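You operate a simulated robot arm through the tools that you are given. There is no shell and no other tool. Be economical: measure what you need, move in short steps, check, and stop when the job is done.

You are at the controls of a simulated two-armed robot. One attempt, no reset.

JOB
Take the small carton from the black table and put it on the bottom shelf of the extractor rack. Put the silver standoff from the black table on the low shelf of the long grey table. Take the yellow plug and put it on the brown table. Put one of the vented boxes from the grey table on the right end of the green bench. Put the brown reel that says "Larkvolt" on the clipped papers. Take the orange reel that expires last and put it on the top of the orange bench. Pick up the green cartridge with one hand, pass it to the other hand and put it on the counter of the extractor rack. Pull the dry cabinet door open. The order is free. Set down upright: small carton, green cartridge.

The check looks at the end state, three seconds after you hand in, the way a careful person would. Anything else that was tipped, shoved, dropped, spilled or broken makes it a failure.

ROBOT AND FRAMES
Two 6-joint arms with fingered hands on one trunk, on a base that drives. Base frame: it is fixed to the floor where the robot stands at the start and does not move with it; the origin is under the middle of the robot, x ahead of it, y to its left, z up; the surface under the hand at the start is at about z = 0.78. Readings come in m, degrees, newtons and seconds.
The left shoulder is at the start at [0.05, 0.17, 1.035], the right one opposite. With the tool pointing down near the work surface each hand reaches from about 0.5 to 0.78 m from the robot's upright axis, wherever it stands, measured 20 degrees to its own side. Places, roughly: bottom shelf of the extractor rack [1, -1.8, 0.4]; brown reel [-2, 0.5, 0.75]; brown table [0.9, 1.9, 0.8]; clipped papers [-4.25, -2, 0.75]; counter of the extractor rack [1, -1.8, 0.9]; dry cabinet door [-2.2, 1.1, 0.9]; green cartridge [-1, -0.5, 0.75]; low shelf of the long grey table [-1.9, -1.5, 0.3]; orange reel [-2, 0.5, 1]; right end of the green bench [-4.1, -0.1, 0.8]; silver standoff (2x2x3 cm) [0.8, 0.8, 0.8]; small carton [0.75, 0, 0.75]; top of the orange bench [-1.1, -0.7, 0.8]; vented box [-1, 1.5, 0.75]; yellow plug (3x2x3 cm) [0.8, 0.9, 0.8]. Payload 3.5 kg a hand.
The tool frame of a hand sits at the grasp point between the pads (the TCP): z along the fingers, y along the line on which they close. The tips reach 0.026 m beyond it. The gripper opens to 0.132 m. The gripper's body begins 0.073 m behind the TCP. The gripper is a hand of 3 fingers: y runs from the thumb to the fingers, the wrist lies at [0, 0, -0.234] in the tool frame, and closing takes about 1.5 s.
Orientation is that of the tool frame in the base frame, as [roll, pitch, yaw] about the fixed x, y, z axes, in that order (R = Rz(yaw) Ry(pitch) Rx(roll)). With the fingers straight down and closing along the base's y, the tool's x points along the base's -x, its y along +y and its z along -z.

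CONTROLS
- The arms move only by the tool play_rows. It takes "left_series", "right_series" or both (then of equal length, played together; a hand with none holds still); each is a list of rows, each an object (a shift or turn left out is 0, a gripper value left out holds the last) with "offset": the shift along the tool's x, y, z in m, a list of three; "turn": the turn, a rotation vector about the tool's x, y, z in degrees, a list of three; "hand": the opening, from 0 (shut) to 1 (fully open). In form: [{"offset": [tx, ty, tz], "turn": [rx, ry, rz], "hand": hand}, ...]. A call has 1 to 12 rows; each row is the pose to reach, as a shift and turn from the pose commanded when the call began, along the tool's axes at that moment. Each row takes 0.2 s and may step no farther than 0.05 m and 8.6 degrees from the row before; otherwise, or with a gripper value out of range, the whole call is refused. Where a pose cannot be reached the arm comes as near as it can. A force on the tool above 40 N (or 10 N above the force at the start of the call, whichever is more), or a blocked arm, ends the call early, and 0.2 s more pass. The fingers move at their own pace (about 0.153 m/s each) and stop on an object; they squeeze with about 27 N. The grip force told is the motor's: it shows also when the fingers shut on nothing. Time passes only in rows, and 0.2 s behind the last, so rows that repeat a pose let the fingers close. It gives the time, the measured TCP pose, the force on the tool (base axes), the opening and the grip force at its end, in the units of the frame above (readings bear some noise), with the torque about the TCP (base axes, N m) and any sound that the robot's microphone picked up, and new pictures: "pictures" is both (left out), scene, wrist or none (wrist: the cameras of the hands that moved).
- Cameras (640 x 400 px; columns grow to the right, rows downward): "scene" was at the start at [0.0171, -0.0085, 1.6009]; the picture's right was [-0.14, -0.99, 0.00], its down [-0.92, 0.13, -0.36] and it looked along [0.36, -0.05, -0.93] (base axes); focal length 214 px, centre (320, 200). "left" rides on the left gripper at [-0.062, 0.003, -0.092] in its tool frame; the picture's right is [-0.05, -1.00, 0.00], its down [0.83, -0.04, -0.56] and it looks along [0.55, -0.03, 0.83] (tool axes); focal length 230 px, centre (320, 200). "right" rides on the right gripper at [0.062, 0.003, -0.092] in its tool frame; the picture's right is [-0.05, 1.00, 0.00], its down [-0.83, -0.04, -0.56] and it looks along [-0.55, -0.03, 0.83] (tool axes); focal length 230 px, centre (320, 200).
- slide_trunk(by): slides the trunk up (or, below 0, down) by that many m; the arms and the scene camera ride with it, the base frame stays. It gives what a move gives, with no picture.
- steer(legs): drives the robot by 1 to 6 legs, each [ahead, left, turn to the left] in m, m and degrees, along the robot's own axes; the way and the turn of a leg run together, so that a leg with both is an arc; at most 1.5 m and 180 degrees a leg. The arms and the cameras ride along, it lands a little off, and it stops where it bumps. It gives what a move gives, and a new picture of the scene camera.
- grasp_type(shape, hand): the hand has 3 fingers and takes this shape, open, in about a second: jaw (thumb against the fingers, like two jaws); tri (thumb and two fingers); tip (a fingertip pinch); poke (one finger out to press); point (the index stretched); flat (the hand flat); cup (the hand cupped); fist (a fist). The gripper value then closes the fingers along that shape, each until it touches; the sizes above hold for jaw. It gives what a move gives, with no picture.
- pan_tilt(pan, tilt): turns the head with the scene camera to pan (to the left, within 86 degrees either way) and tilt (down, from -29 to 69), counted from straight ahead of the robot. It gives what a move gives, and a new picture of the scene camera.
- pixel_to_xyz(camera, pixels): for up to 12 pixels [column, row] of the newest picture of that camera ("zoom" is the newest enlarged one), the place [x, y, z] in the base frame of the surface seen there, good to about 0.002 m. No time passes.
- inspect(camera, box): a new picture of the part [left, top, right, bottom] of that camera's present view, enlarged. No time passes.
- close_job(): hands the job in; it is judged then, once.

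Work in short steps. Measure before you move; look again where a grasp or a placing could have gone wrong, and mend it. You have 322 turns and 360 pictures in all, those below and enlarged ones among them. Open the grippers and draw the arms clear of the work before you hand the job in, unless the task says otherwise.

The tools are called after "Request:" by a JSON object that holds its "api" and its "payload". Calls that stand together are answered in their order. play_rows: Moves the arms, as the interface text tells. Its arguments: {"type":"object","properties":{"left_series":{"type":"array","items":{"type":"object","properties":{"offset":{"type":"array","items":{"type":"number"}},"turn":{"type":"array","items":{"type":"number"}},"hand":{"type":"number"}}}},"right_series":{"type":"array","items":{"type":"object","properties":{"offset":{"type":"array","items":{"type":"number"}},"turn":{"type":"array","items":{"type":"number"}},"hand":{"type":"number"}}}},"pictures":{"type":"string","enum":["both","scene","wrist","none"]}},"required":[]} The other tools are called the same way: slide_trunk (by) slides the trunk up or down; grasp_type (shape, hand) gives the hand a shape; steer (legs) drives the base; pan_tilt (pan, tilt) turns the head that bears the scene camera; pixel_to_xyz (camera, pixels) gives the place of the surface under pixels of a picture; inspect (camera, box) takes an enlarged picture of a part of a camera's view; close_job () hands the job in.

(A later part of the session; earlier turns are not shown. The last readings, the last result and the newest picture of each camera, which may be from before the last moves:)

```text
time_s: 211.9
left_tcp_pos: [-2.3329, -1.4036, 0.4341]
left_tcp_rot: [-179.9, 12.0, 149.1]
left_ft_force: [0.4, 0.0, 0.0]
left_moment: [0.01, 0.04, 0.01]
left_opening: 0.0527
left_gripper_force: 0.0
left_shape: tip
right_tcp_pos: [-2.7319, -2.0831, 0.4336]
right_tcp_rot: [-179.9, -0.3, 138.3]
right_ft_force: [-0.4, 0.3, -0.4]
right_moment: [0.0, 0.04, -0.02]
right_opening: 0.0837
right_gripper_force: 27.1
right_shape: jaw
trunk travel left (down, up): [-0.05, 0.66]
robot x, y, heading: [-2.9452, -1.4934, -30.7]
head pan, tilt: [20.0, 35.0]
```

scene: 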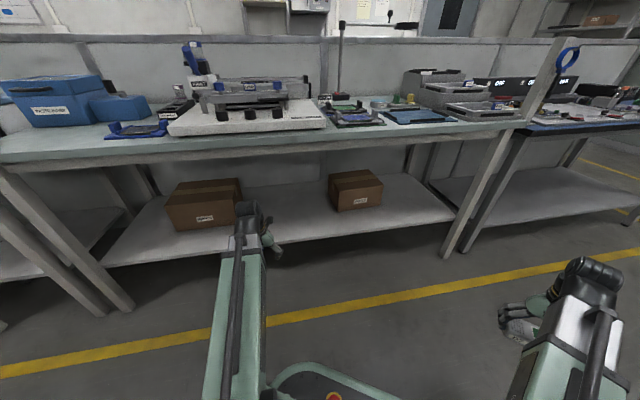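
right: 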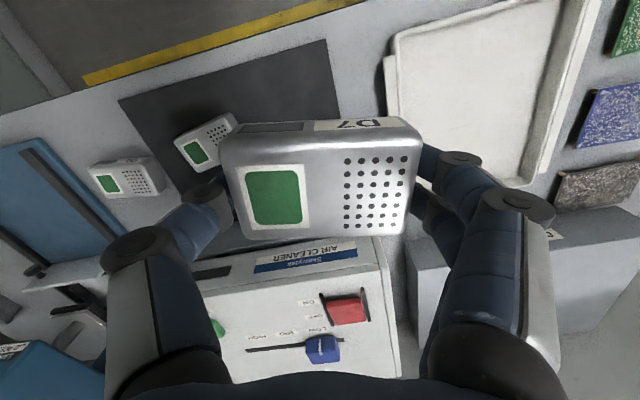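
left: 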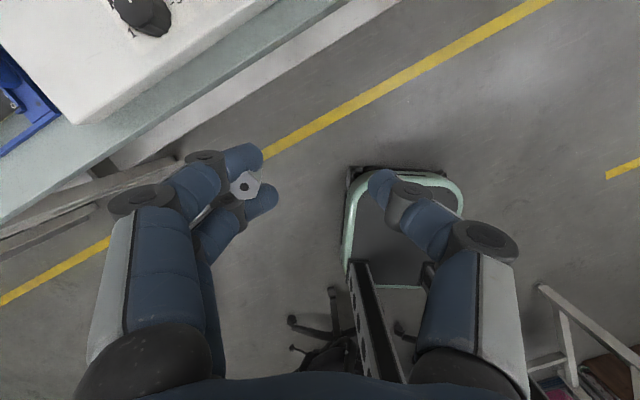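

The view is clear: the wrist fits under the tabletop. Driving ahead 0.25 m puts the standoff over the shelf at about (−2.10,−1.50).

Request:
{"api": "steer", "payload": {"legs": [[0.25, 0, 0]]}}

Request:
{"api": "inspect", "payload": {"camera": "left", "box": [0, 0, 640, 400]}}

```text
time_s: 213.7
left_tcp_pos: [-2.1175, -1.5288, 0.434]
left_tcp_rot: [179.9, 12.0, 149.4]
left_ft_force: [0.9, 0.8, -1.3]
left_moment: [-0.04, -0.01, 0.0]
left_opening: 0.0528
left_gripper_force: 0.0
left_shape: tip
right_tcp_pos: [-2.5156, -2.2114, 0.435]
right_tcp_rot: [-179.9, -0.2, 138.5]
right_ft_force: [-1.0, 0.1, -1.6]
right_moment: [-0.02, -0.01, 0.0]
right_opening: 0.0839
right_gripper_force: 26.4
right_shape: jaw
trunk travel left (down, up): [-0.05, 0.66]
robot x, y, heading: [-2.7292, -1.6207, -30.5]
head pan, tilt: [20.0, 35.0]
```

scene: 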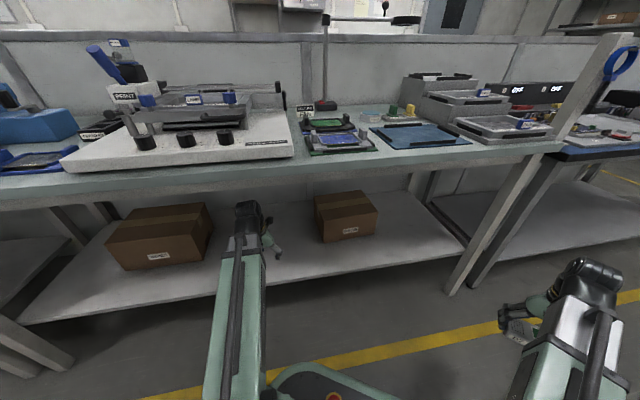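

```text
1.00 times, centred on (320, 200) of left (not enlarged: the box is as wide or as high as the picture)
```

zoom: 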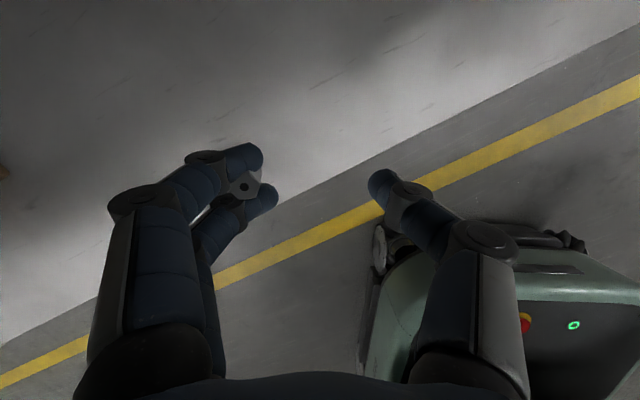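

I move 4 cm further in and lower until nearly touching the shelf.

Request:
{"api": "play_rows", "payload": {"left_series": [{"offset": [-0.025, 0, 0.02]}, {"offset": [-0.035, 0, 0.05]}, {"offset": [-0.025, 0, 0.08]}, {"offset": [-0.02, 0, 0.095]}, {"offset": [-0.0187, 0, 0.104]}, {"offset": [-0.0187, 0, 0.104]}], "pictures": "both"}}

Request:
{"api": "inspect", "payload": {"camera": "left", "box": [180, 130, 340, 230]}}

```text
time_s: 215.1
left_tcp_pos: [-2.0837, -1.5472, 0.3361]
left_tcp_rot: [179.9, 12.0, 149.5]
left_ft_force: [0.1, 0.3, 0.1]
left_moment: [0.03, -0.01, 0.0]
left_opening: 0.0528
left_gripper_force: 0.0
left_shape: tip
right_tcp_pos: [-2.5151, -2.2101, 0.4346]
right_tcp_rot: [-180.0, -0.2, 138.6]
right_ft_force: [0.7, 0.3, -0.9]
right_moment: [-0.01, 0.01, -0.02]
right_opening: 0.0838
right_gripper_force: 27.3
right_shape: jaw
trunk travel left (down, up): [-0.05, 0.66]
robot x, y, heading: [-2.7281, -1.6215, -30.5]
head pan, tilt: [20.0, 35.0]
```

scene: 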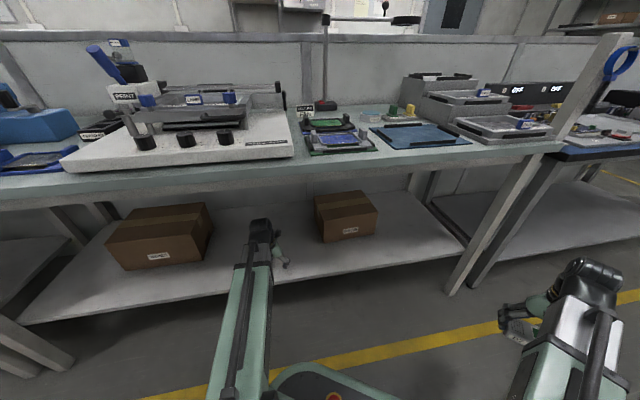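
left: 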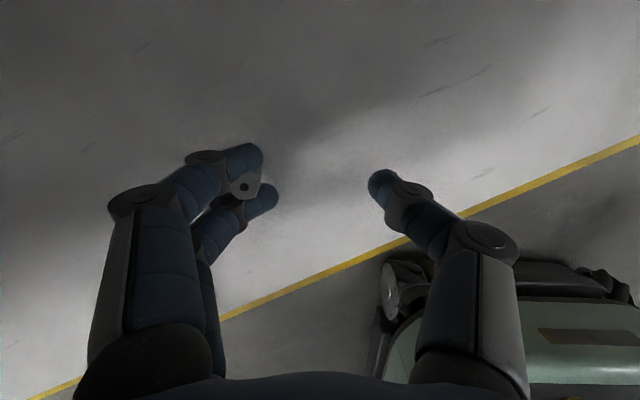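

```text
4.00 times, centred on (260, 180) of left
```

zoom: 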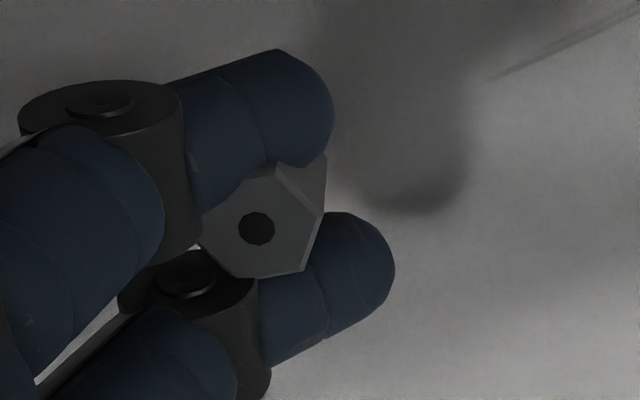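

I lower 3 mm more and change the shape to "tri" to spread the fingers and free the standoff.

Request:
{"api": "play_rows", "payload": {"left_series": [{"offset": [0.0006, 0, 0.003]}, {"offset": [0.0006, 0, 0.003]}], "pictures": "none"}}

Request:
{"api": "grasp_type", "payload": {"hand": "left", "shape": "tri"}}

Request:
{"api": "inspect", "payload": {"camera": "left", "box": [100, 80, 420, 280]}}

```text
time_s: 215.7
left_tcp_pos: [-2.0855, -1.5481, 0.3332]
left_tcp_rot: [-180.0, 11.9, 149.4]
left_ft_force: [-0.9, -0.2, 0.0]
left_moment: [-0.02, 0.03, 0.02]
left_opening: 0.053
left_gripper_force: 0.0
left_shape: tip
right_tcp_pos: [-2.5156, -2.21, 0.4347]
right_tcp_rot: [-179.9, -0.2, 138.5]
right_ft_force: [0.4, -0.4, -1.7]
right_moment: [-0.01, 0.01, 0.01]
right_opening: 0.0839
right_gripper_force: 27.2
right_shape: jaw
trunk travel left (down, up): [-0.05, 0.66]
robot x, y, heading: [-2.7282, -1.6181, -30.7]
head pan, tilt: [20.0, 35.0]
```

```text
time_s: 216.6
left_tcp_pos: [-2.0838, -1.5482, 0.334]
left_tcp_rot: [-180.0, 12.0, 149.4]
left_ft_force: [-0.1, 0.7, -0.7]
left_moment: [-0.03, -0.02, 0.01]
left_opening: 0.1319
left_gripper_force: 0.1
left_shape: tri
right_tcp_pos: [-2.5151, -2.2085, 0.4342]
right_tcp_rot: [-179.9, -0.2, 138.6]
right_ft_force: [-0.3, -0.5, -0.6]
right_moment: [0.0, -0.01, 0.0]
right_opening: 0.0839
right_gripper_force: 26.7
right_shape: jaw
trunk travel left (down, up): [-0.05, 0.66]
robot x, y, heading: [-2.7271, -1.6199, -30.6]
head pan, tilt: [20.0, 35.0]
```

```text
2.00 times, centred on (260, 180) of left
```

zoom: 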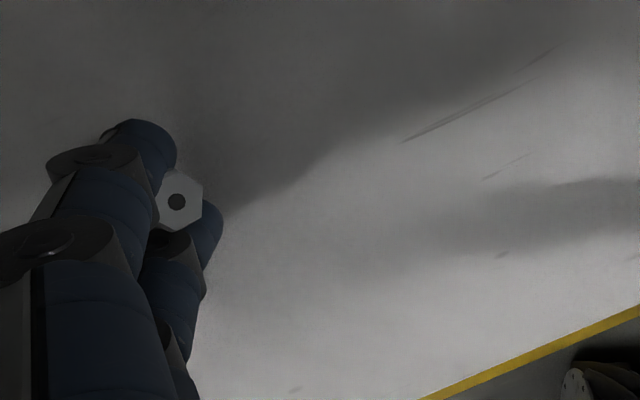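

Request:
{"api": "pixel_to_xyz", "payload": {"camera": "zoom", "pixels": [[188, 188], [170, 212], [160, 135], [210, 215], [250, 200]]}}

Request:
{"api": "play_rows", "payload": {"left_series": [{"offset": [0, 0, -0.02]}, {"offset": [0, 0, -0.04]}, {"offset": [0, 0, -0.04]}], "pictures": "wrist"}}

```text
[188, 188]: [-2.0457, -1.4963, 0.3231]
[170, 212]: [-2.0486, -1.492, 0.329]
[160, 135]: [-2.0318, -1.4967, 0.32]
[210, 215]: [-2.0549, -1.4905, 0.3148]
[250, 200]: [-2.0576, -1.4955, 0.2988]
```

```text
time_s: 217.4
left_tcp_pos: [-2.0914, -1.5441, 0.3743]
left_tcp_rot: [180.0, 12.1, 149.4]
left_ft_force: [-0.4, -0.4, -0.9]
left_moment: [-0.01, 0.01, -0.02]
left_opening: 0.1319
left_gripper_force: 0.1
left_shape: tri
right_tcp_pos: [-2.5153, -2.2096, 0.4343]
right_tcp_rot: [-179.9, -0.2, 138.5]
right_ft_force: [0.3, 0.3, -2.4]
right_moment: [-0.02, -0.01, -0.05]
right_opening: 0.0839
right_gripper_force: 26.8
right_shape: jaw
trunk travel left (down, up): [-0.05, 0.66]
robot x, y, heading: [-2.7264, -1.6213, -30.4]
head pan, tilt: [20.0, 35.0]
```

left: 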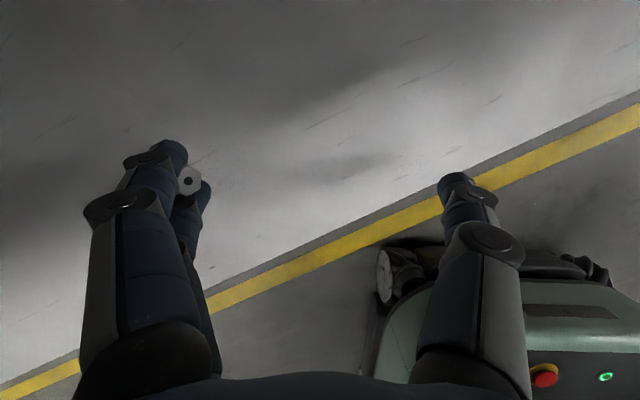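

Still stuck between the fingers. I go a bit further in, lower again, and use "point" so one finger curls away from the other.

Request:
{"api": "play_rows", "payload": {"left_series": [{"offset": [-0.03, 0, 0]}, {"offset": [-0.04, 0, 0.02]}, {"offset": [-0.032, 0, 0.048]}, {"offset": [-0.032, 0, 0.048]}], "pictures": "none"}}

Request:
{"api": "grasp_type", "payload": {"hand": "left", "shape": "point"}}

Request:
{"api": "inspect", "payload": {"camera": "left", "box": [0, 0, 640, 400]}}

```text
time_s: 218.4
left_tcp_pos: [-2.0556, -1.5659, 0.3313]
left_tcp_rot: [-180.0, 12.0, 149.4]
left_ft_force: [-0.3, 0.1, -1.4]
left_moment: [-0.03, 0.02, -0.04]
left_opening: 0.132
left_gripper_force: 0.2
left_shape: tri
right_tcp_pos: [-2.5167, -2.2104, 0.435]
right_tcp_rot: [-179.8, -0.2, 138.4]
right_ft_force: [0.5, 0.5, -1.5]
right_moment: [0.01, -0.02, -0.04]
right_opening: 0.0841
right_gripper_force: 27.2
right_shape: jaw
trunk travel left (down, up): [-0.05, 0.66]
robot x, y, heading: [-2.7281, -1.6193, -30.5]
head pan, tilt: [20.0, 35.0]
```

```text
time_s: 219.3
left_tcp_pos: [-2.0554, -1.5661, 0.3324]
left_tcp_rot: [180.0, 12.0, 149.4]
left_ft_force: [0.8, 0.7, 0.7]
left_moment: [-0.01, -0.04, 0.0]
left_opening: 0.0001
left_gripper_force: 0.1
left_shape: point
right_tcp_pos: [-2.5164, -2.2097, 0.4343]
right_tcp_rot: [-179.9, -0.2, 138.5]
right_ft_force: [-0.7, -1.6, -1.2]
right_moment: [-0.04, 0.01, 0.0]
right_opening: 0.0839
right_gripper_force: 27.2
right_shape: jaw
trunk travel left (down, up): [-0.05, 0.66]
robot x, y, heading: [-2.7303, -1.6201, -30.6]
head pan, tilt: [20.0, 35.0]
```

```text
1.00 times, centred on (320, 200) of left (not enlarged: the box is as wide or as high as the picture)
```

zoom: 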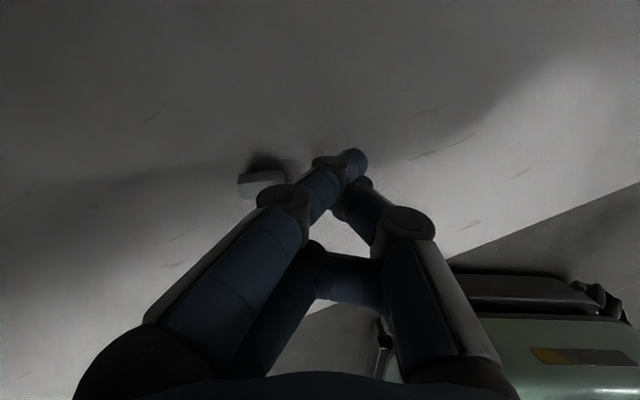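

Released: it lies at about (258,183). I raise the hand a little and check.

Request:
{"api": "play_rows", "payload": {"left_series": [{"offset": [0, 0, -0.03]}, {"offset": [0, 0, -0.07]}, {"offset": [0, 0, -0.09]}], "pictures": "wrist"}}

Request:
{"api": "inspect", "payload": {"camera": "left", "box": [200, 80, 360, 180]}}

```text
time_s: 220.1
left_tcp_pos: [-2.0714, -1.5563, 0.4208]
left_tcp_rot: [179.9, 12.0, 149.3]
left_ft_force: [0.2, -0.5, -0.1]
left_moment: [-0.02, 0.02, -0.02]
left_opening: 0.0
left_gripper_force: 0.1
left_shape: point
right_tcp_pos: [-2.5154, -2.2115, 0.4345]
right_tcp_rot: [-179.9, -0.3, 138.5]
right_ft_force: [0.7, 0.3, -1.8]
right_moment: [0.03, 0.02, -0.02]
right_opening: 0.0839
right_gripper_force: 26.9
right_shape: jaw
trunk travel left (down, up): [-0.05, 0.66]
robot x, y, heading: [-2.7264, -1.6225, -30.4]
head pan, tilt: [20.0, 35.0]
```

left: 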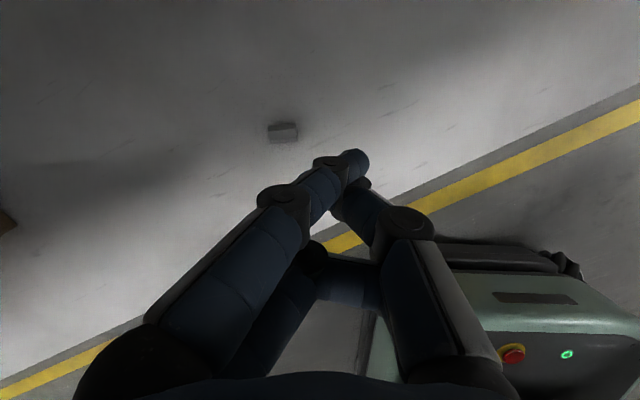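

```text
4.00 times, centred on (280, 130) of left
```

zoom: 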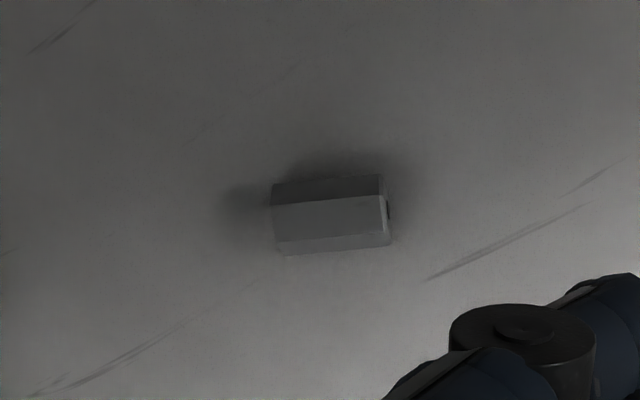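

The standoff lies safely on the low shelf. I back out, raise the trunk, move south a bit and turn west.

Request:
{"api": "steer", "payload": {"legs": [[-0.3, 0, 0]]}}

Request:
{"api": "slide_trunk", "payload": {"by": 0.4}}

Request:
{"api": "slide_trunk", "payload": {"by": 0.2}}

Request:
{"api": "grasp_type", "payload": {"hand": "left", "shape": "jaw"}}

Request:
{"api": "steer", "payload": {"legs": [[0.3, -0.44, 0], [0, 0, -75], [0, 0, -75]]}}

Request:
{"api": "pan_tilt", "payload": {"pan": -50, "tilt": 30}}

```text
time_s: 222.1
left_tcp_pos: [-2.3318, -1.4036, 0.4216]
left_tcp_rot: [180.0, 12.0, 149.3]
left_ft_force: [0.6, 0.2, -0.8]
left_moment: [0.03, -0.02, -0.03]
left_opening: 0.0
left_gripper_force: 0.2
left_shape: point
right_tcp_pos: [-2.7772, -2.0559, 0.4343]
right_tcp_rot: [180.0, -0.1, 138.2]
right_ft_force: [0.1, 0.4, -1.1]
right_moment: [0.03, 0.0, -0.05]
right_opening: 0.0841
right_gripper_force: 27.1
right_shape: jaw
trunk travel left (down, up): [-0.05, 0.66]
robot x, y, heading: [-2.9904, -1.4681, -30.9]
head pan, tilt: [20.0, 35.0]
```

scene: 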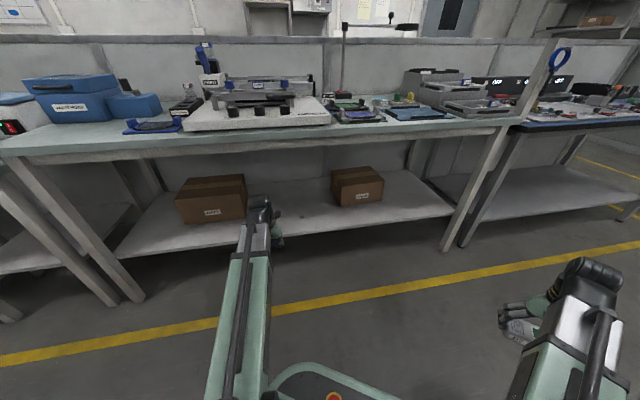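

```text
time_s: 226.0
left_tcp_pos: [-2.3315, -1.4052, 0.8209]
left_tcp_rot: [180.0, 12.0, 149.2]
left_ft_force: [0.0, -0.2, 0.8]
left_moment: [0.03, 0.0, 0.01]
left_opening: 0.0
left_gripper_force: 0.1
left_shape: point
right_tcp_pos: [-2.776, -2.0555, 0.8344]
right_tcp_rot: [-179.9, -0.2, 138.3]
right_ft_force: [-0.1, 0.4, -1.8]
right_moment: [-0.01, -0.01, 0.0]
right_opening: 0.0839
right_gripper_force: 27.5
right_shape: jaw
trunk travel left (down, up): [-0.45, 0.26]
robot x, y, heading: [-2.9898, -1.4656, -30.8]
head pan, tilt: [20.0, 35.0]
```

```text
time_s: 228.1
left_tcp_pos: [-2.3326, -1.4032, 1.021]
left_tcp_rot: [180.0, 12.0, 149.2]
left_ft_force: [-0.7, 0.0, 0.3]
left_moment: [-0.01, 0.03, 0.01]
left_opening: 0.0
left_gripper_force: 0.1
left_shape: point
right_tcp_pos: [-2.7771, -2.0575, 1.0341]
right_tcp_rot: [-179.9, -0.2, 138.4]
right_ft_force: [0.3, 1.1, -1.4]
right_moment: [0.03, -0.03, -0.02]
right_opening: 0.0839
right_gripper_force: 27.2
right_shape: jaw
trunk travel left (down, up): [-0.65, 0.06]
robot x, y, heading: [-2.99, -1.4679, -30.9]
head pan, tilt: [20.0, 35.0]
```

```text
time_s: 229.0
left_tcp_pos: [-2.3334, -1.4039, 1.0213]
left_tcp_rot: [-179.9, 12.0, 149.2]
left_ft_force: [0.0, 0.6, 0.3]
left_moment: [0.03, 0.0, 0.0]
left_opening: 0.095
left_gripper_force: 0.0
left_shape: jaw
right_tcp_pos: [-2.7767, -2.0556, 1.0348]
right_tcp_rot: [-180.0, -0.2, 138.3]
right_ft_force: [-0.9, -0.3, -1.5]
right_moment: [-0.01, 0.0, 0.01]
right_opening: 0.0839
right_gripper_force: 27.2
right_shape: jaw
trunk travel left (down, up): [-0.65, 0.06]
robot x, y, heading: [-2.9903, -1.4671, -30.8]
head pan, tilt: [20.0, 35.0]
```

```text
time_s: 238.7
left_tcp_pos: [-3.5037, -2.3682, 1.0206]
left_tcp_rot: [-180.0, 11.9, -2.0]
left_ft_force: [-0.1, 0.3, 0.1]
left_moment: [0.02, -0.02, -0.02]
left_opening: 0.095
left_gripper_force: 0.2
left_shape: jaw
right_tcp_pos: [-3.4296, -1.5802, 1.0336]
right_tcp_rot: [-179.9, -0.2, -12.7]
right_ft_force: [-0.3, -0.2, -1.6]
right_moment: [0.01, -0.04, 0.03]
right_opening: 0.0838
right_gripper_force: 27.1
right_shape: jaw
trunk travel left (down, up): [-0.65, 0.06]
robot x, y, heading: [-2.9567, -1.9968, 178.4]
head pan, tilt: [20.0, 35.0]
```

scene: 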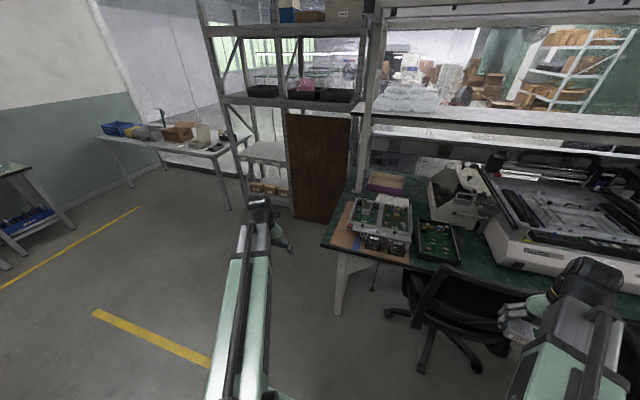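

```text
time_s: 240.1
left_tcp_pos: [-3.5036, -2.3672, 1.0207]
left_tcp_rot: [-179.9, 12.0, -1.9]
left_ft_force: [-0.3, 0.6, 1.2]
left_moment: [0.01, -0.01, -0.01]
left_opening: 0.095
left_gripper_force: 0.1
left_shape: jaw
right_tcp_pos: [-3.4297, -1.5813, 1.0339]
right_tcp_rot: [-179.9, -0.2, -12.7]
right_ft_force: [-0.3, -0.5, -1.1]
right_moment: [0.0, 0.02, 0.01]
right_opening: 0.0835
right_gripper_force: 27.0
right_shape: jaw
trunk travel left (down, up): [-0.65, 0.06]
robot x, y, heading: [-2.96, -1.9965, 177.8]
head pan, tilt: [-50.0, 30.0]
```

scene: 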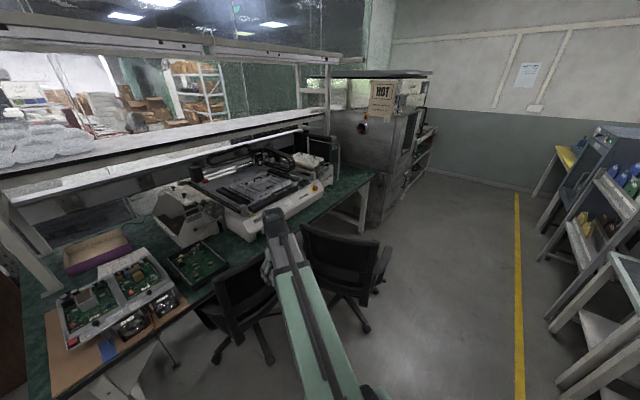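

I measure the right end of the green bench and chair positions.

Request:
{"api": "inspect", "payload": {"camera": "scene", "box": [200, 120, 440, 340]}}

Request:
{"api": "pixel_to_xyz", "payload": {"camera": "scene", "pixels": [[350, 182], [370, 172], [345, 200], [335, 205], [320, 205], [340, 235], [368, 325], [388, 290], [375, 255], [125, 258], [355, 172], [365, 185]]}}

```text
1.82 times, centred on (320, 230) of scene
```

zoom: 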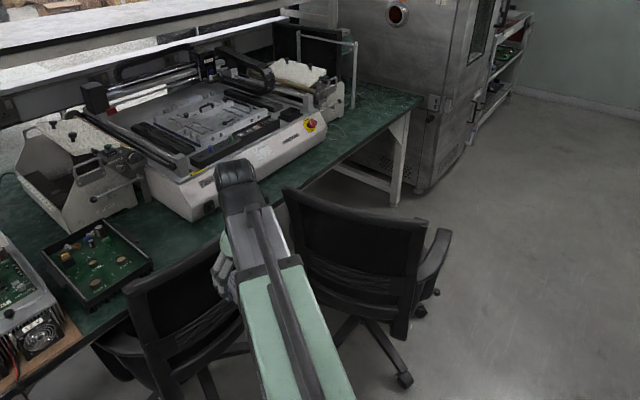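

```text
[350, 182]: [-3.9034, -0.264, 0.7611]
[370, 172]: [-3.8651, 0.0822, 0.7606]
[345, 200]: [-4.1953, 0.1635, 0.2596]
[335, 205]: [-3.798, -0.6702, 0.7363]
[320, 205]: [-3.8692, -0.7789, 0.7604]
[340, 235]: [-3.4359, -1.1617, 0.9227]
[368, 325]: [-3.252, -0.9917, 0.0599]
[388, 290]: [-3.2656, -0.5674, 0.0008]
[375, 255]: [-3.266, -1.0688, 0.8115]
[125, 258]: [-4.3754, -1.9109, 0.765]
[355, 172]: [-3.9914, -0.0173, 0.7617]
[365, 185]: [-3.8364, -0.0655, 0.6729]
```

Target on the bench: about (−3.92,−0.03), z 0.761. I go around the chairs: back to x≈−2.66, north 2.0 m.

Request:
{"api": "steer", "payload": {"legs": [[-0.3, 0, 2], [0, -1.0, 0], [0, -1.0, 0]]}}

Request:
{"api": "pan_tilt", "payload": {"pan": 0, "tilt": 40}}

```text
time_s: 251.7
left_tcp_pos: [-3.2053, -0.3973, 1.0206]
left_tcp_rot: [179.8, 12.0, 0.2]
left_ft_force: [-0.7, 0.3, 0.3]
left_moment: [0.02, 0.01, -0.01]
left_opening: 0.0947
left_gripper_force: 0.1
left_shape: jaw
right_tcp_pos: [-3.1601, 0.3914, 1.0334]
right_tcp_rot: [-179.8, -0.2, -10.7]
right_ft_force: [-0.4, 0.5, -2.2]
right_moment: [0.02, 0.04, -0.02]
right_opening: 0.0838
right_gripper_force: 26.6
right_shape: jaw
trunk travel left (down, up): [-0.65, 0.06]
robot x, y, heading: [-2.6773, -0.0056, -179.8]
head pan, tilt: [-50.0, 30.0]
```

scene: 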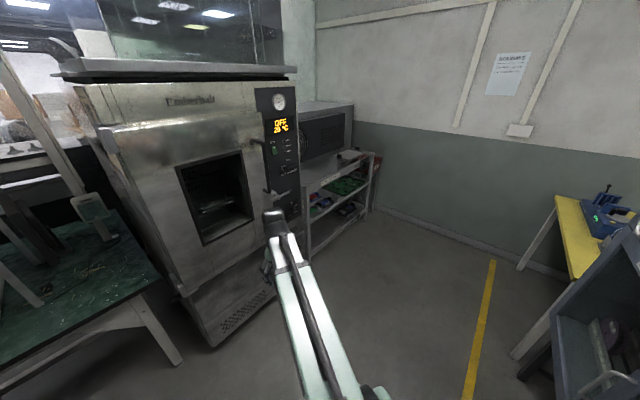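

```text
time_s: 252.8
left_tcp_pos: [-3.2062, -0.3973, 1.0207]
left_tcp_rot: [180.0, 12.0, 0.2]
left_ft_force: [0.5, 0.3, 0.2]
left_moment: [0.02, 0.04, -0.01]
left_opening: 0.0951
left_gripper_force: 0.1
left_shape: jaw
right_tcp_pos: [-3.1599, 0.3921, 1.0337]
right_tcp_rot: [-179.8, -0.1, -10.7]
right_ft_force: [0.3, -0.3, -1.4]
right_moment: [-0.01, 0.02, 0.02]
right_opening: 0.0838
right_gripper_force: 27.2
right_shape: jaw
trunk travel left (down, up): [-0.65, 0.06]
robot x, y, heading: [-2.6754, -0.0046, -179.7]
head pan, tilt: [0.0, 40.0]
```

scene: 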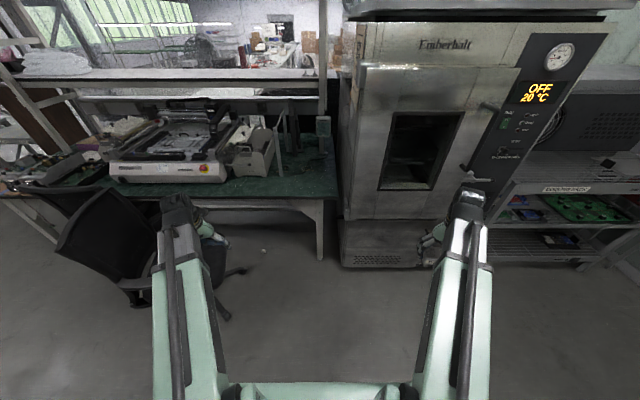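

Request:
{"api": "pixel_to_xyz", "payload": {"camera": "scene", "pixels": [[300, 175], [300, 195], [330, 190], [300, 80], [300, 100], [400, 215], [345, 150], [280, 165], [260, 180], [320, 150], [380, 60], [240, 275]]}}

Request:
{"api": "inspect", "payload": {"camera": "scene", "box": [160, 60, 400, 210]}}

```text
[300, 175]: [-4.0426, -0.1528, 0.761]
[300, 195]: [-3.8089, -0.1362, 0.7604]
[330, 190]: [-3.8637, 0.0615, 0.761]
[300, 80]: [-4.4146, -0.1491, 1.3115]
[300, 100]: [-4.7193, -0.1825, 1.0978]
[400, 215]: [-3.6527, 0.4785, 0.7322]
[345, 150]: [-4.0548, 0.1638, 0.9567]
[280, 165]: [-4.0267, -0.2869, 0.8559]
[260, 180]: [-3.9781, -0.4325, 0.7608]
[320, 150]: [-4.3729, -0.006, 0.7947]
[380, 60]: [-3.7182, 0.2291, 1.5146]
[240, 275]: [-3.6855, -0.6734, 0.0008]
```

```text
2.67 times, centred on (280, 135) of scene
```

zoom: 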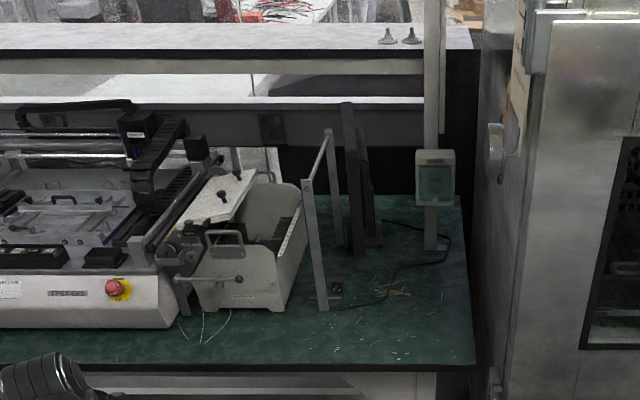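

The oven side is at y≈0.16, so I bring the right hand to the robot's middle first, then drive forward.

Request:
{"api": "play_rows", "payload": {"right_series": [{"offset": [0.001, 0.043, 0]}, {"offset": [0.001, 0.086, 0]}, {"offset": [0.002, 0.129, 0]}, {"offset": [0.002, 0.172, 0]}, {"offset": [0.003, 0.216, 0]}, {"offset": [0.003, 0.259, 0]}, {"offset": [0.004, 0.302, 0]}, {"offset": [0.004, 0.345, 0]}], "pictures": "none"}}

Request:
{"api": "steer", "payload": {"legs": [[0.5, 0.09, 0]]}}

```text
time_s: 254.7
left_tcp_pos: [-3.2065, -0.3974, 1.0202]
left_tcp_rot: [-180.0, 12.0, 0.2]
left_ft_force: [0.3, -0.1, 0.0]
left_moment: [-0.03, 0.01, 0.0]
left_opening: 0.0953
left_gripper_force: 0.1
left_shape: jaw
right_tcp_pos: [-3.2204, 0.0519, 1.0329]
right_tcp_rot: [-179.8, -0.2, -10.8]
right_ft_force: [-0.2, 0.1, -0.6]
right_moment: [0.01, 0.02, -0.03]
right_opening: 0.0835
right_gripper_force: 26.8
right_shape: jaw
trunk travel left (down, up): [-0.65, 0.06]
robot x, y, heading: [-2.676, -0.0015, -179.9]
head pan, tilt: [0.0, 40.0]
```

```text
time_s: 257.6
left_tcp_pos: [-3.7044, -0.4941, 1.0207]
left_tcp_rot: [-180.0, 12.0, 0.6]
left_ft_force: [-1.2, 0.3, 0.2]
left_moment: [0.03, 0.02, 0.01]
left_opening: 0.0951
left_gripper_force: 0.1
left_shape: jaw
right_tcp_pos: [-3.7209, -0.0432, 1.033]
right_tcp_rot: [-180.0, -0.3, -10.4]
right_ft_force: [-0.1, -0.4, -1.1]
right_moment: [0.01, 0.0, -0.02]
right_opening: 0.0838
right_gripper_force: 27.4
right_shape: jaw
trunk travel left (down, up): [-0.65, 0.06]
robot x, y, heading: [-3.1763, -0.0977, -179.5]
head pan, tilt: [0.0, 40.0]
```

scene: 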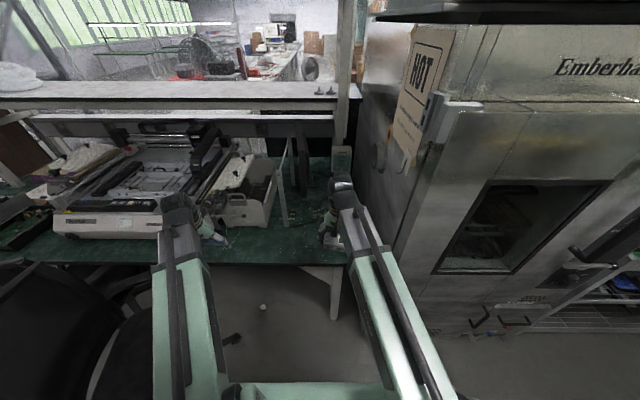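

I extend over the bench at x≈−3.91 and descend to just above the surface.

Request:
{"api": "play_rows", "payload": {"right_series": [{"offset": [-0.046, 0.014, 0]}, {"offset": [-0.092, 0.027, 0]}, {"offset": [-0.138, 0.041, 0.01]}, {"offset": [-0.183, 0.054, 0.03]}, {"offset": [-0.183, 0.054, 0.075]}, {"offset": [-0.183, 0.054, 0.12]}, {"offset": [-0.183, 0.054, 0.165]}, {"offset": [-0.183, 0.054, 0.205]}, {"offset": [-0.183, 0.054, 0.23]}, {"offset": [-0.183, 0.054, 0.23]}], "pictures": "both"}}

```text
refused: row 4 steps farther than a row can; nothing moved
```

Request:
{"api": "play_rows", "payload": {"right_series": [{"offset": [-0.046, 0.014, 0]}, {"offset": [-0.092, 0.027, 0]}, {"offset": [-0.138, 0.041, 0.01]}, {"offset": [-0.183, 0.054, 0.02]}, {"offset": [-0.183, 0.054, 0.065]}, {"offset": [-0.183, 0.054, 0.11]}, {"offset": [-0.183, 0.054, 0.155]}, {"offset": [-0.183, 0.054, 0.2]}, {"offset": [-0.183, 0.054, 0.23]}, {"offset": [-0.183, 0.054, 0.23]}], "pictures": "both"}}

```text
time_s: 259.8
left_tcp_pos: [-3.7032, -0.4939, 1.0213]
left_tcp_rot: [-180.0, 12.1, 0.5]
left_ft_force: [-0.4, 0.2, -0.5]
left_moment: [0.0, -0.01, 0.01]
left_opening: 0.0949
left_gripper_force: 0.1
left_shape: jaw
right_tcp_pos: [-3.8973, -0.0604, 0.8041]
right_tcp_rot: [-180.0, -0.1, -10.4]
right_ft_force: [0.1, 0.2, -1.0]
right_moment: [-0.03, 0.02, -0.03]
right_opening: 0.084
right_gripper_force: 26.8
right_shape: jaw
right hand out of reach, approached as far as the arm can: row 4, 8, 9, 10
trunk travel left (down, up): [-0.65, 0.06]
robot x, y, heading: [-3.1737, -0.0969, -179.5]
head pan, tilt: [0.0, 40.0]
```

scene: 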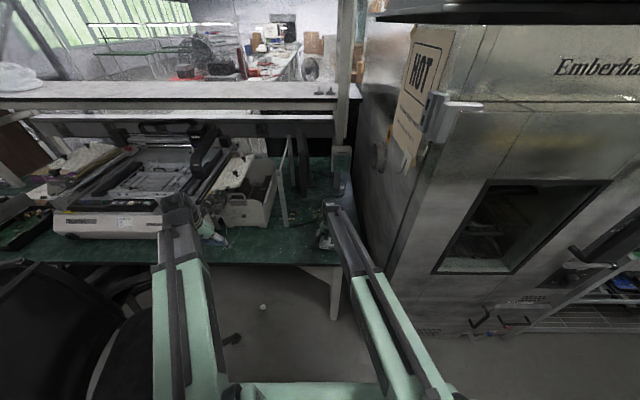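
right: 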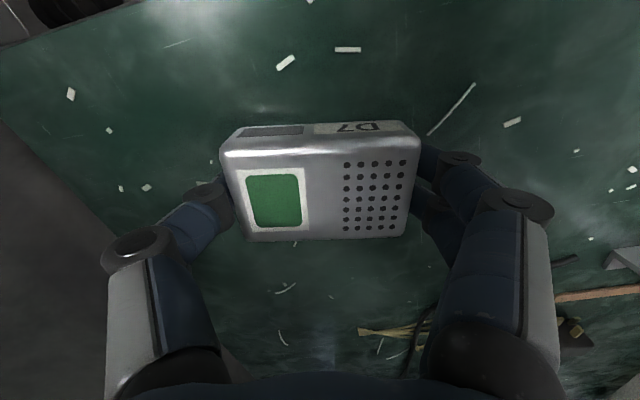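

At the reach limit; I drive 4 cm closer and finish lowering.

Request:
{"api": "steer", "payload": {"legs": [[0.04, 0, 0]]}}

Request:
{"api": "play_rows", "payload": {"right_series": [{"offset": [0.008, 0, 0.004]}, {"offset": [0.008, 0, 0.008]}, {"offset": [0.008, 0, 0.011]}, {"offset": [0.008, 0, 0.011]}], "pictures": "none"}}

```text
time_s: 260.7
left_tcp_pos: [-3.7466, -0.4921, 1.0201]
left_tcp_rot: [180.0, 11.8, 0.5]
left_ft_force: [-1.4, 0.6, -0.8]
left_moment: [0.02, -0.04, 0.02]
left_opening: 0.0949
left_gripper_force: 0.0
left_shape: jaw
right_tcp_pos: [-3.9385, -0.0621, 0.8023]
right_tcp_rot: [-179.9, -0.2, -10.3]
right_ft_force: [-0.9, -0.6, -2.3]
right_moment: [-0.02, -0.04, 0.03]
right_opening: 0.0841
right_gripper_force: 27.6
right_shape: jaw
trunk travel left (down, up): [-0.65, 0.06]
robot x, y, heading: [-3.2147, -0.0963, -179.3]
head pan, tilt: [0.0, 40.0]
```

scene: 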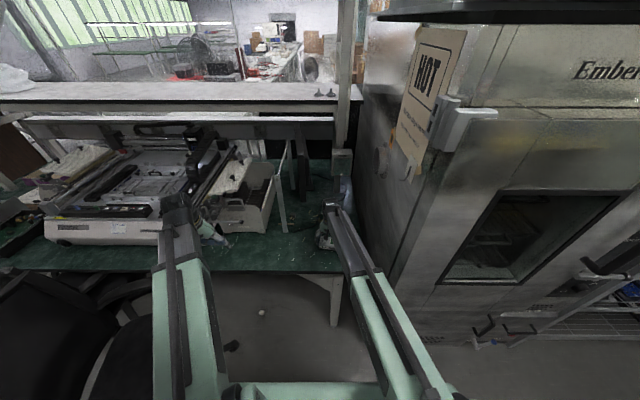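

```text
time_s: 261.7
left_tcp_pos: [-3.7442, -0.4928, 1.0214]
left_tcp_rot: [179.9, 12.0, 0.5]
left_ft_force: [0.1, -0.5, -0.4]
left_moment: [-0.02, 0.01, -0.04]
left_opening: 0.0951
left_gripper_force: 0.1
left_shape: jaw
right_tcp_pos: [-3.9297, -0.0617, 0.7919]
right_tcp_rot: [-179.9, -0.2, -10.4]
right_ft_force: [0.6, 0.4, 2.8]
right_moment: [-0.04, -0.03, 0.01]
right_opening: 0.0838
right_gripper_force: 27.2
right_shape: jaw
trunk travel left (down, up): [-0.65, 0.06]
robot x, y, heading: [-3.2167, -0.1, -179.5]
head pan, tilt: [0.0, 40.0]
```

Force flipped to +2.8 N: it rests on the bench. Release and rise.

Request:
{"api": "play_rows", "payload": {"right_series": [{"offset": [0, 0, 0], "hand": 0.8}, {"offset": [0, 0, 0]}, {"offset": [0, 0, 0]}, {"offset": [0, 0, -0.03]}, {"offset": [0, 0, -0.07]}, {"offset": [0, 0, -0.11]}, {"offset": [0.01, 0, -0.15]}, {"offset": [0.03, 0, -0.19]}], "pictures": "wrist"}}

```text
time_s: 263.5
left_tcp_pos: [-3.7439, -0.4921, 1.0208]
left_tcp_rot: [179.9, 11.9, 0.5]
left_ft_force: [0.0, -0.8, 0.5]
left_moment: [-0.02, 0.02, -0.02]
left_opening: 0.0948
left_gripper_force: 0.1
left_shape: jaw
right_tcp_pos: [-3.9002, -0.0673, 0.9823]
right_tcp_rot: [-179.9, -0.1, -10.4]
right_ft_force: [0.2, 0.2, 0.0]
right_moment: [-0.02, 0.04, -0.01]
right_opening: 0.1053
right_gripper_force: 0.1
right_shape: jaw
trunk travel left (down, up): [-0.65, 0.06]
robot x, y, heading: [-3.2134, -0.0969, -179.4]
head pan, tilt: [0.0, 40.0]
```

right: 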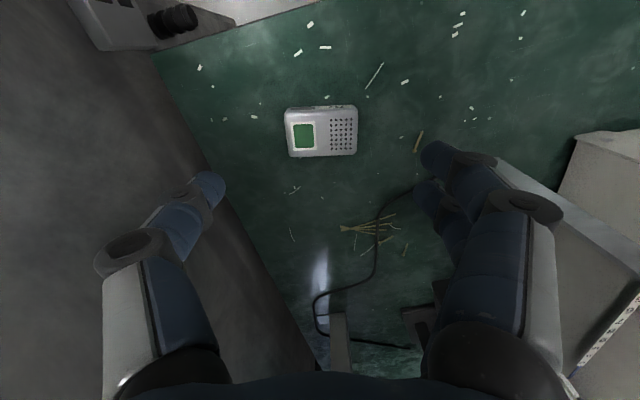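

Box D7 sits on the right end of the green bench. I retract the right arm, back off to (−2.95,0.5) and turn to face the east-side racks.

Request:
{"api": "play_rows", "payload": {"right_series": [{"offset": [0.04, -0.02, -0.02]}, {"offset": [0.08, -0.03, -0.035]}, {"offset": [0.12, -0.04, -0.05]}, {"offset": [0.16, -0.05, -0.05]}, {"offset": [0.2, -0.06, -0.05]}], "pictures": "none"}}

Request:
{"api": "steer", "payload": {"legs": [[-0.35, 0, 0], [0.06, -0.6, 0], [0, 0, 90], [0, 0, 90]]}}

Request:
{"api": "pan_tilt", "payload": {"pan": 0, "tilt": 30}}

```text
time_s: 264.7
left_tcp_pos: [-3.7444, -0.4934, 1.0209]
left_tcp_rot: [-180.0, 12.1, 0.4]
left_ft_force: [0.6, 0.2, 0.2]
left_moment: [-0.01, 0.01, 0.01]
left_opening: 0.095
left_gripper_force: 0.0
left_shape: jaw
right_tcp_pos: [-3.6934, -0.0433, 1.0363]
right_tcp_rot: [180.0, -0.2, -10.4]
right_ft_force: [0.8, 0.2, 0.2]
right_moment: [-0.05, -0.01, 0.02]
right_opening: 0.1054
right_gripper_force: 0.0
right_shape: jaw
trunk travel left (down, up): [-0.65, 0.06]
robot x, y, heading: [-3.2158, -0.1045, -179.6]
head pan, tilt: [0.0, 40.0]
```

```text
time_s: 277.6
left_tcp_pos: [-2.3967, 0.8958, 1.0207]
left_tcp_rot: [-180.0, 12.0, -179.4]
left_ft_force: [0.2, 0.1, -0.1]
left_moment: [0.0, 0.0, -0.01]
left_opening: 0.0949
left_gripper_force: 0.0
left_shape: jaw
right_tcp_pos: [-2.446, 0.4469, 1.0355]
right_tcp_rot: [-179.9, -0.1, 169.7]
right_ft_force: [-0.1, 0.0, 0.3]
right_moment: [0.03, 0.0, 0.01]
right_opening: 0.1052
right_gripper_force: 0.1
right_shape: jaw
trunk travel left (down, up): [-0.65, 0.06]
robot x, y, heading: [-2.9272, 0.5, 0.8]
head pan, tilt: [0.0, 40.0]
```

scene: 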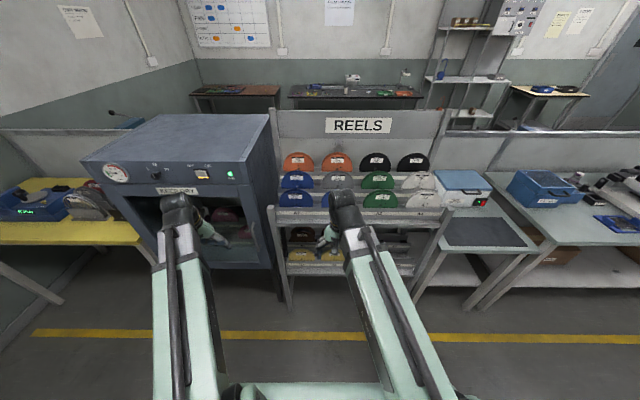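

```text
time_s: 278.4
left_tcp_pos: [-2.397, 0.8954, 1.0211]
left_tcp_rot: [179.9, 12.0, -179.4]
left_ft_force: [-1.0, -1.0, -0.1]
left_moment: [0.01, -0.02, 0.02]
left_opening: 0.0949
left_gripper_force: 0.0
left_shape: jaw
right_tcp_pos: [-2.4465, 0.4472, 1.036]
right_tcp_rot: [-179.9, -0.2, 169.6]
right_ft_force: [-0.5, -0.4, -0.3]
right_moment: [-0.02, 0.03, -0.04]
right_opening: 0.1055
right_gripper_force: 0.0
right_shape: jaw
trunk travel left (down, up): [-0.65, 0.06]
robot x, y, heading: [-2.9254, 0.4998, 0.5]
head pan, tilt: [0.0, 30.0]
```

scene: 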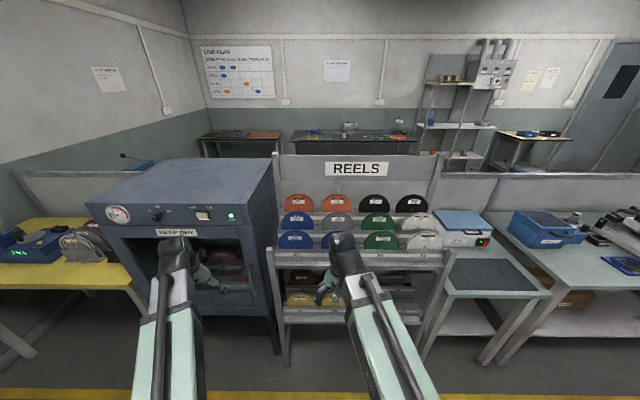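

I zoom on the reels rack and the dry cabinet.

Request:
{"api": "inspect", "payload": {"camera": "scene", "box": [270, 150, 450, 262]}}

Request:
{"api": "inspect", "payload": {"camera": "scene", "box": [270, 240, 450, 352]}}

Request:
{"api": "inspect", "payload": {"camera": "scene", "box": [80, 150, 290, 350]}}

```text
3.56 times, centred on (360, 206) of scene
```

zoom: 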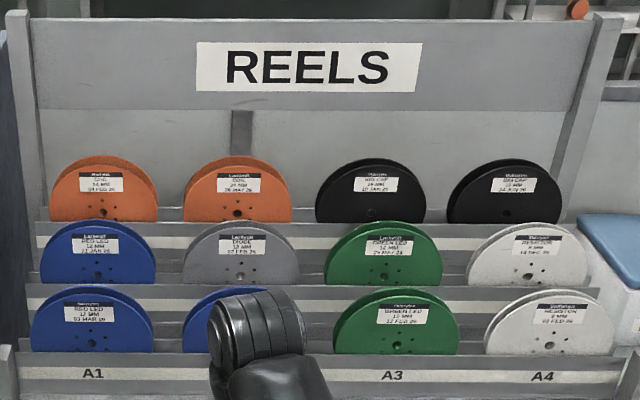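

```text
3.56 times, centred on (360, 296) of scene
```

zoom: 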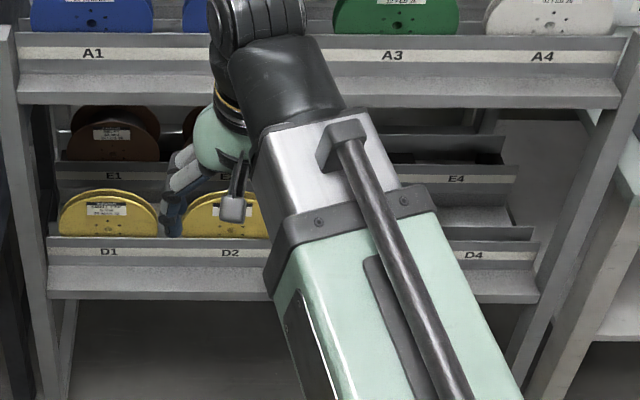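

```text
2.00 times, centred on (185, 250) of scene
```

zoom: 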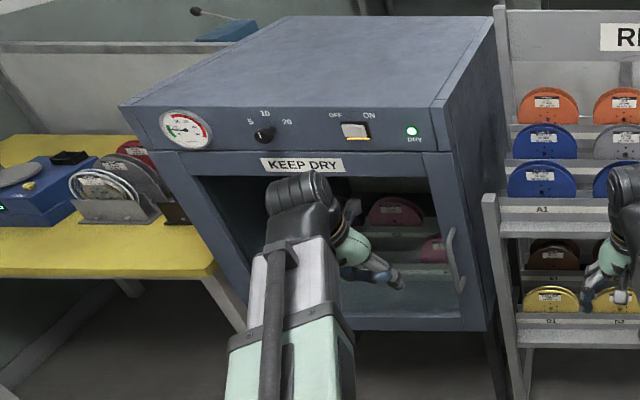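

I zoom further on the orange labels and the brown reels.

Request:
{"api": "inspect", "payload": {"camera": "scene", "box": [283, 192, 323, 217]}}

Request:
{"api": "inspect", "payload": {"camera": "scene", "box": [318, 192, 358, 217]}}

Request:
{"api": "inspect", "payload": {"camera": "scene", "box": [285, 265, 345, 303]}}

```text
16.00 times, centred on (303, 204) of scene
```

zoom: 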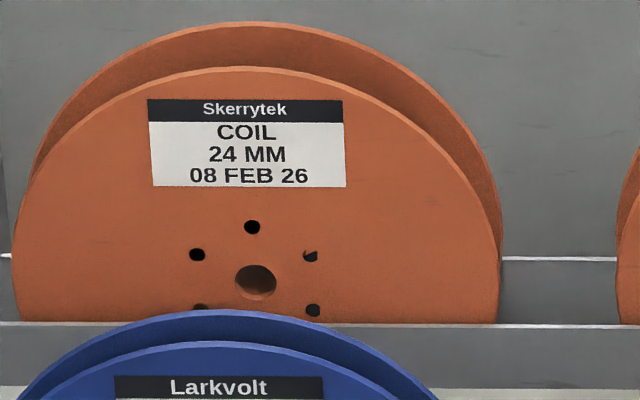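

```text
16.00 times, centred on (338, 204) of scene
```

zoom: 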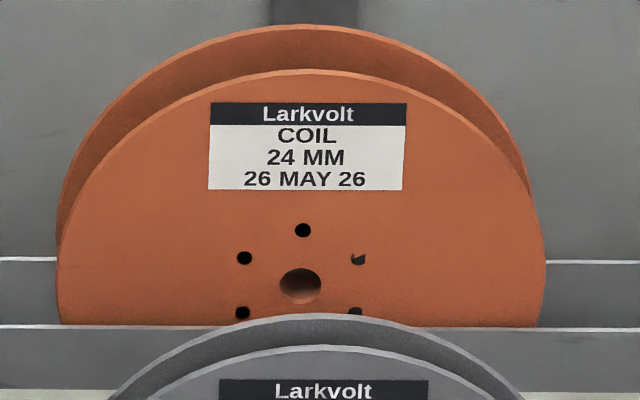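

```text
10.53 times, centred on (315, 284) of scene
```

zoom: 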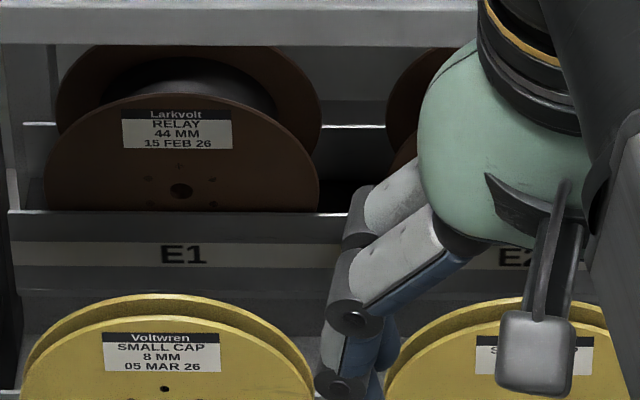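

Orange reel to take: the right one (26 MAY 26). Brown E1 is Larkvolt; I'll check E2 too. Now measure the cabinet handle and reels.

Request:
{"api": "pixel_to_xyz", "payload": {"camera": "scene", "pixels": [[251, 280], [251, 268], [254, 295], [246, 280], [259, 280], [140, 230], [250, 228], [240, 315], [338, 205], [338, 196], [338, 210], [322, 205]]}}

Request:
{"api": "inspect", "payload": {"camera": "scene", "box": [215, 230, 275, 330]}}

```text
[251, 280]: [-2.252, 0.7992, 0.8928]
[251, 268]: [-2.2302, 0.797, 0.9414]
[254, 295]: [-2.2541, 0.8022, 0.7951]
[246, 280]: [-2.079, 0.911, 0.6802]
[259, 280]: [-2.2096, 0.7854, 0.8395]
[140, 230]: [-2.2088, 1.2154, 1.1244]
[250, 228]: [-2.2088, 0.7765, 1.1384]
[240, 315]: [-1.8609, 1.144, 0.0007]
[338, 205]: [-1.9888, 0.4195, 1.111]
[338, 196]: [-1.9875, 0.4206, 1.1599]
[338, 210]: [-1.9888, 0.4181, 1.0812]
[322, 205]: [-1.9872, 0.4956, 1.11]
```

```text
4.00 times, centred on (245, 280) of scene
```

zoom: 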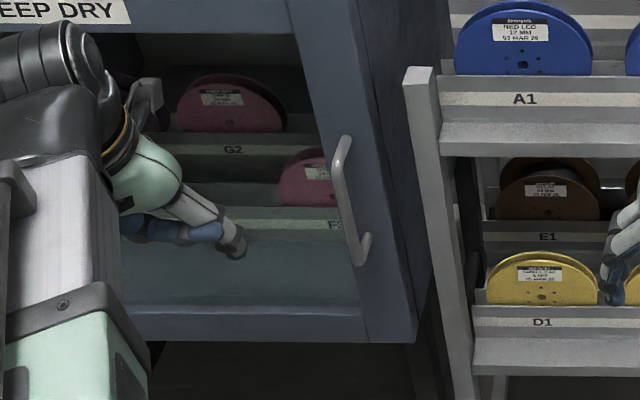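

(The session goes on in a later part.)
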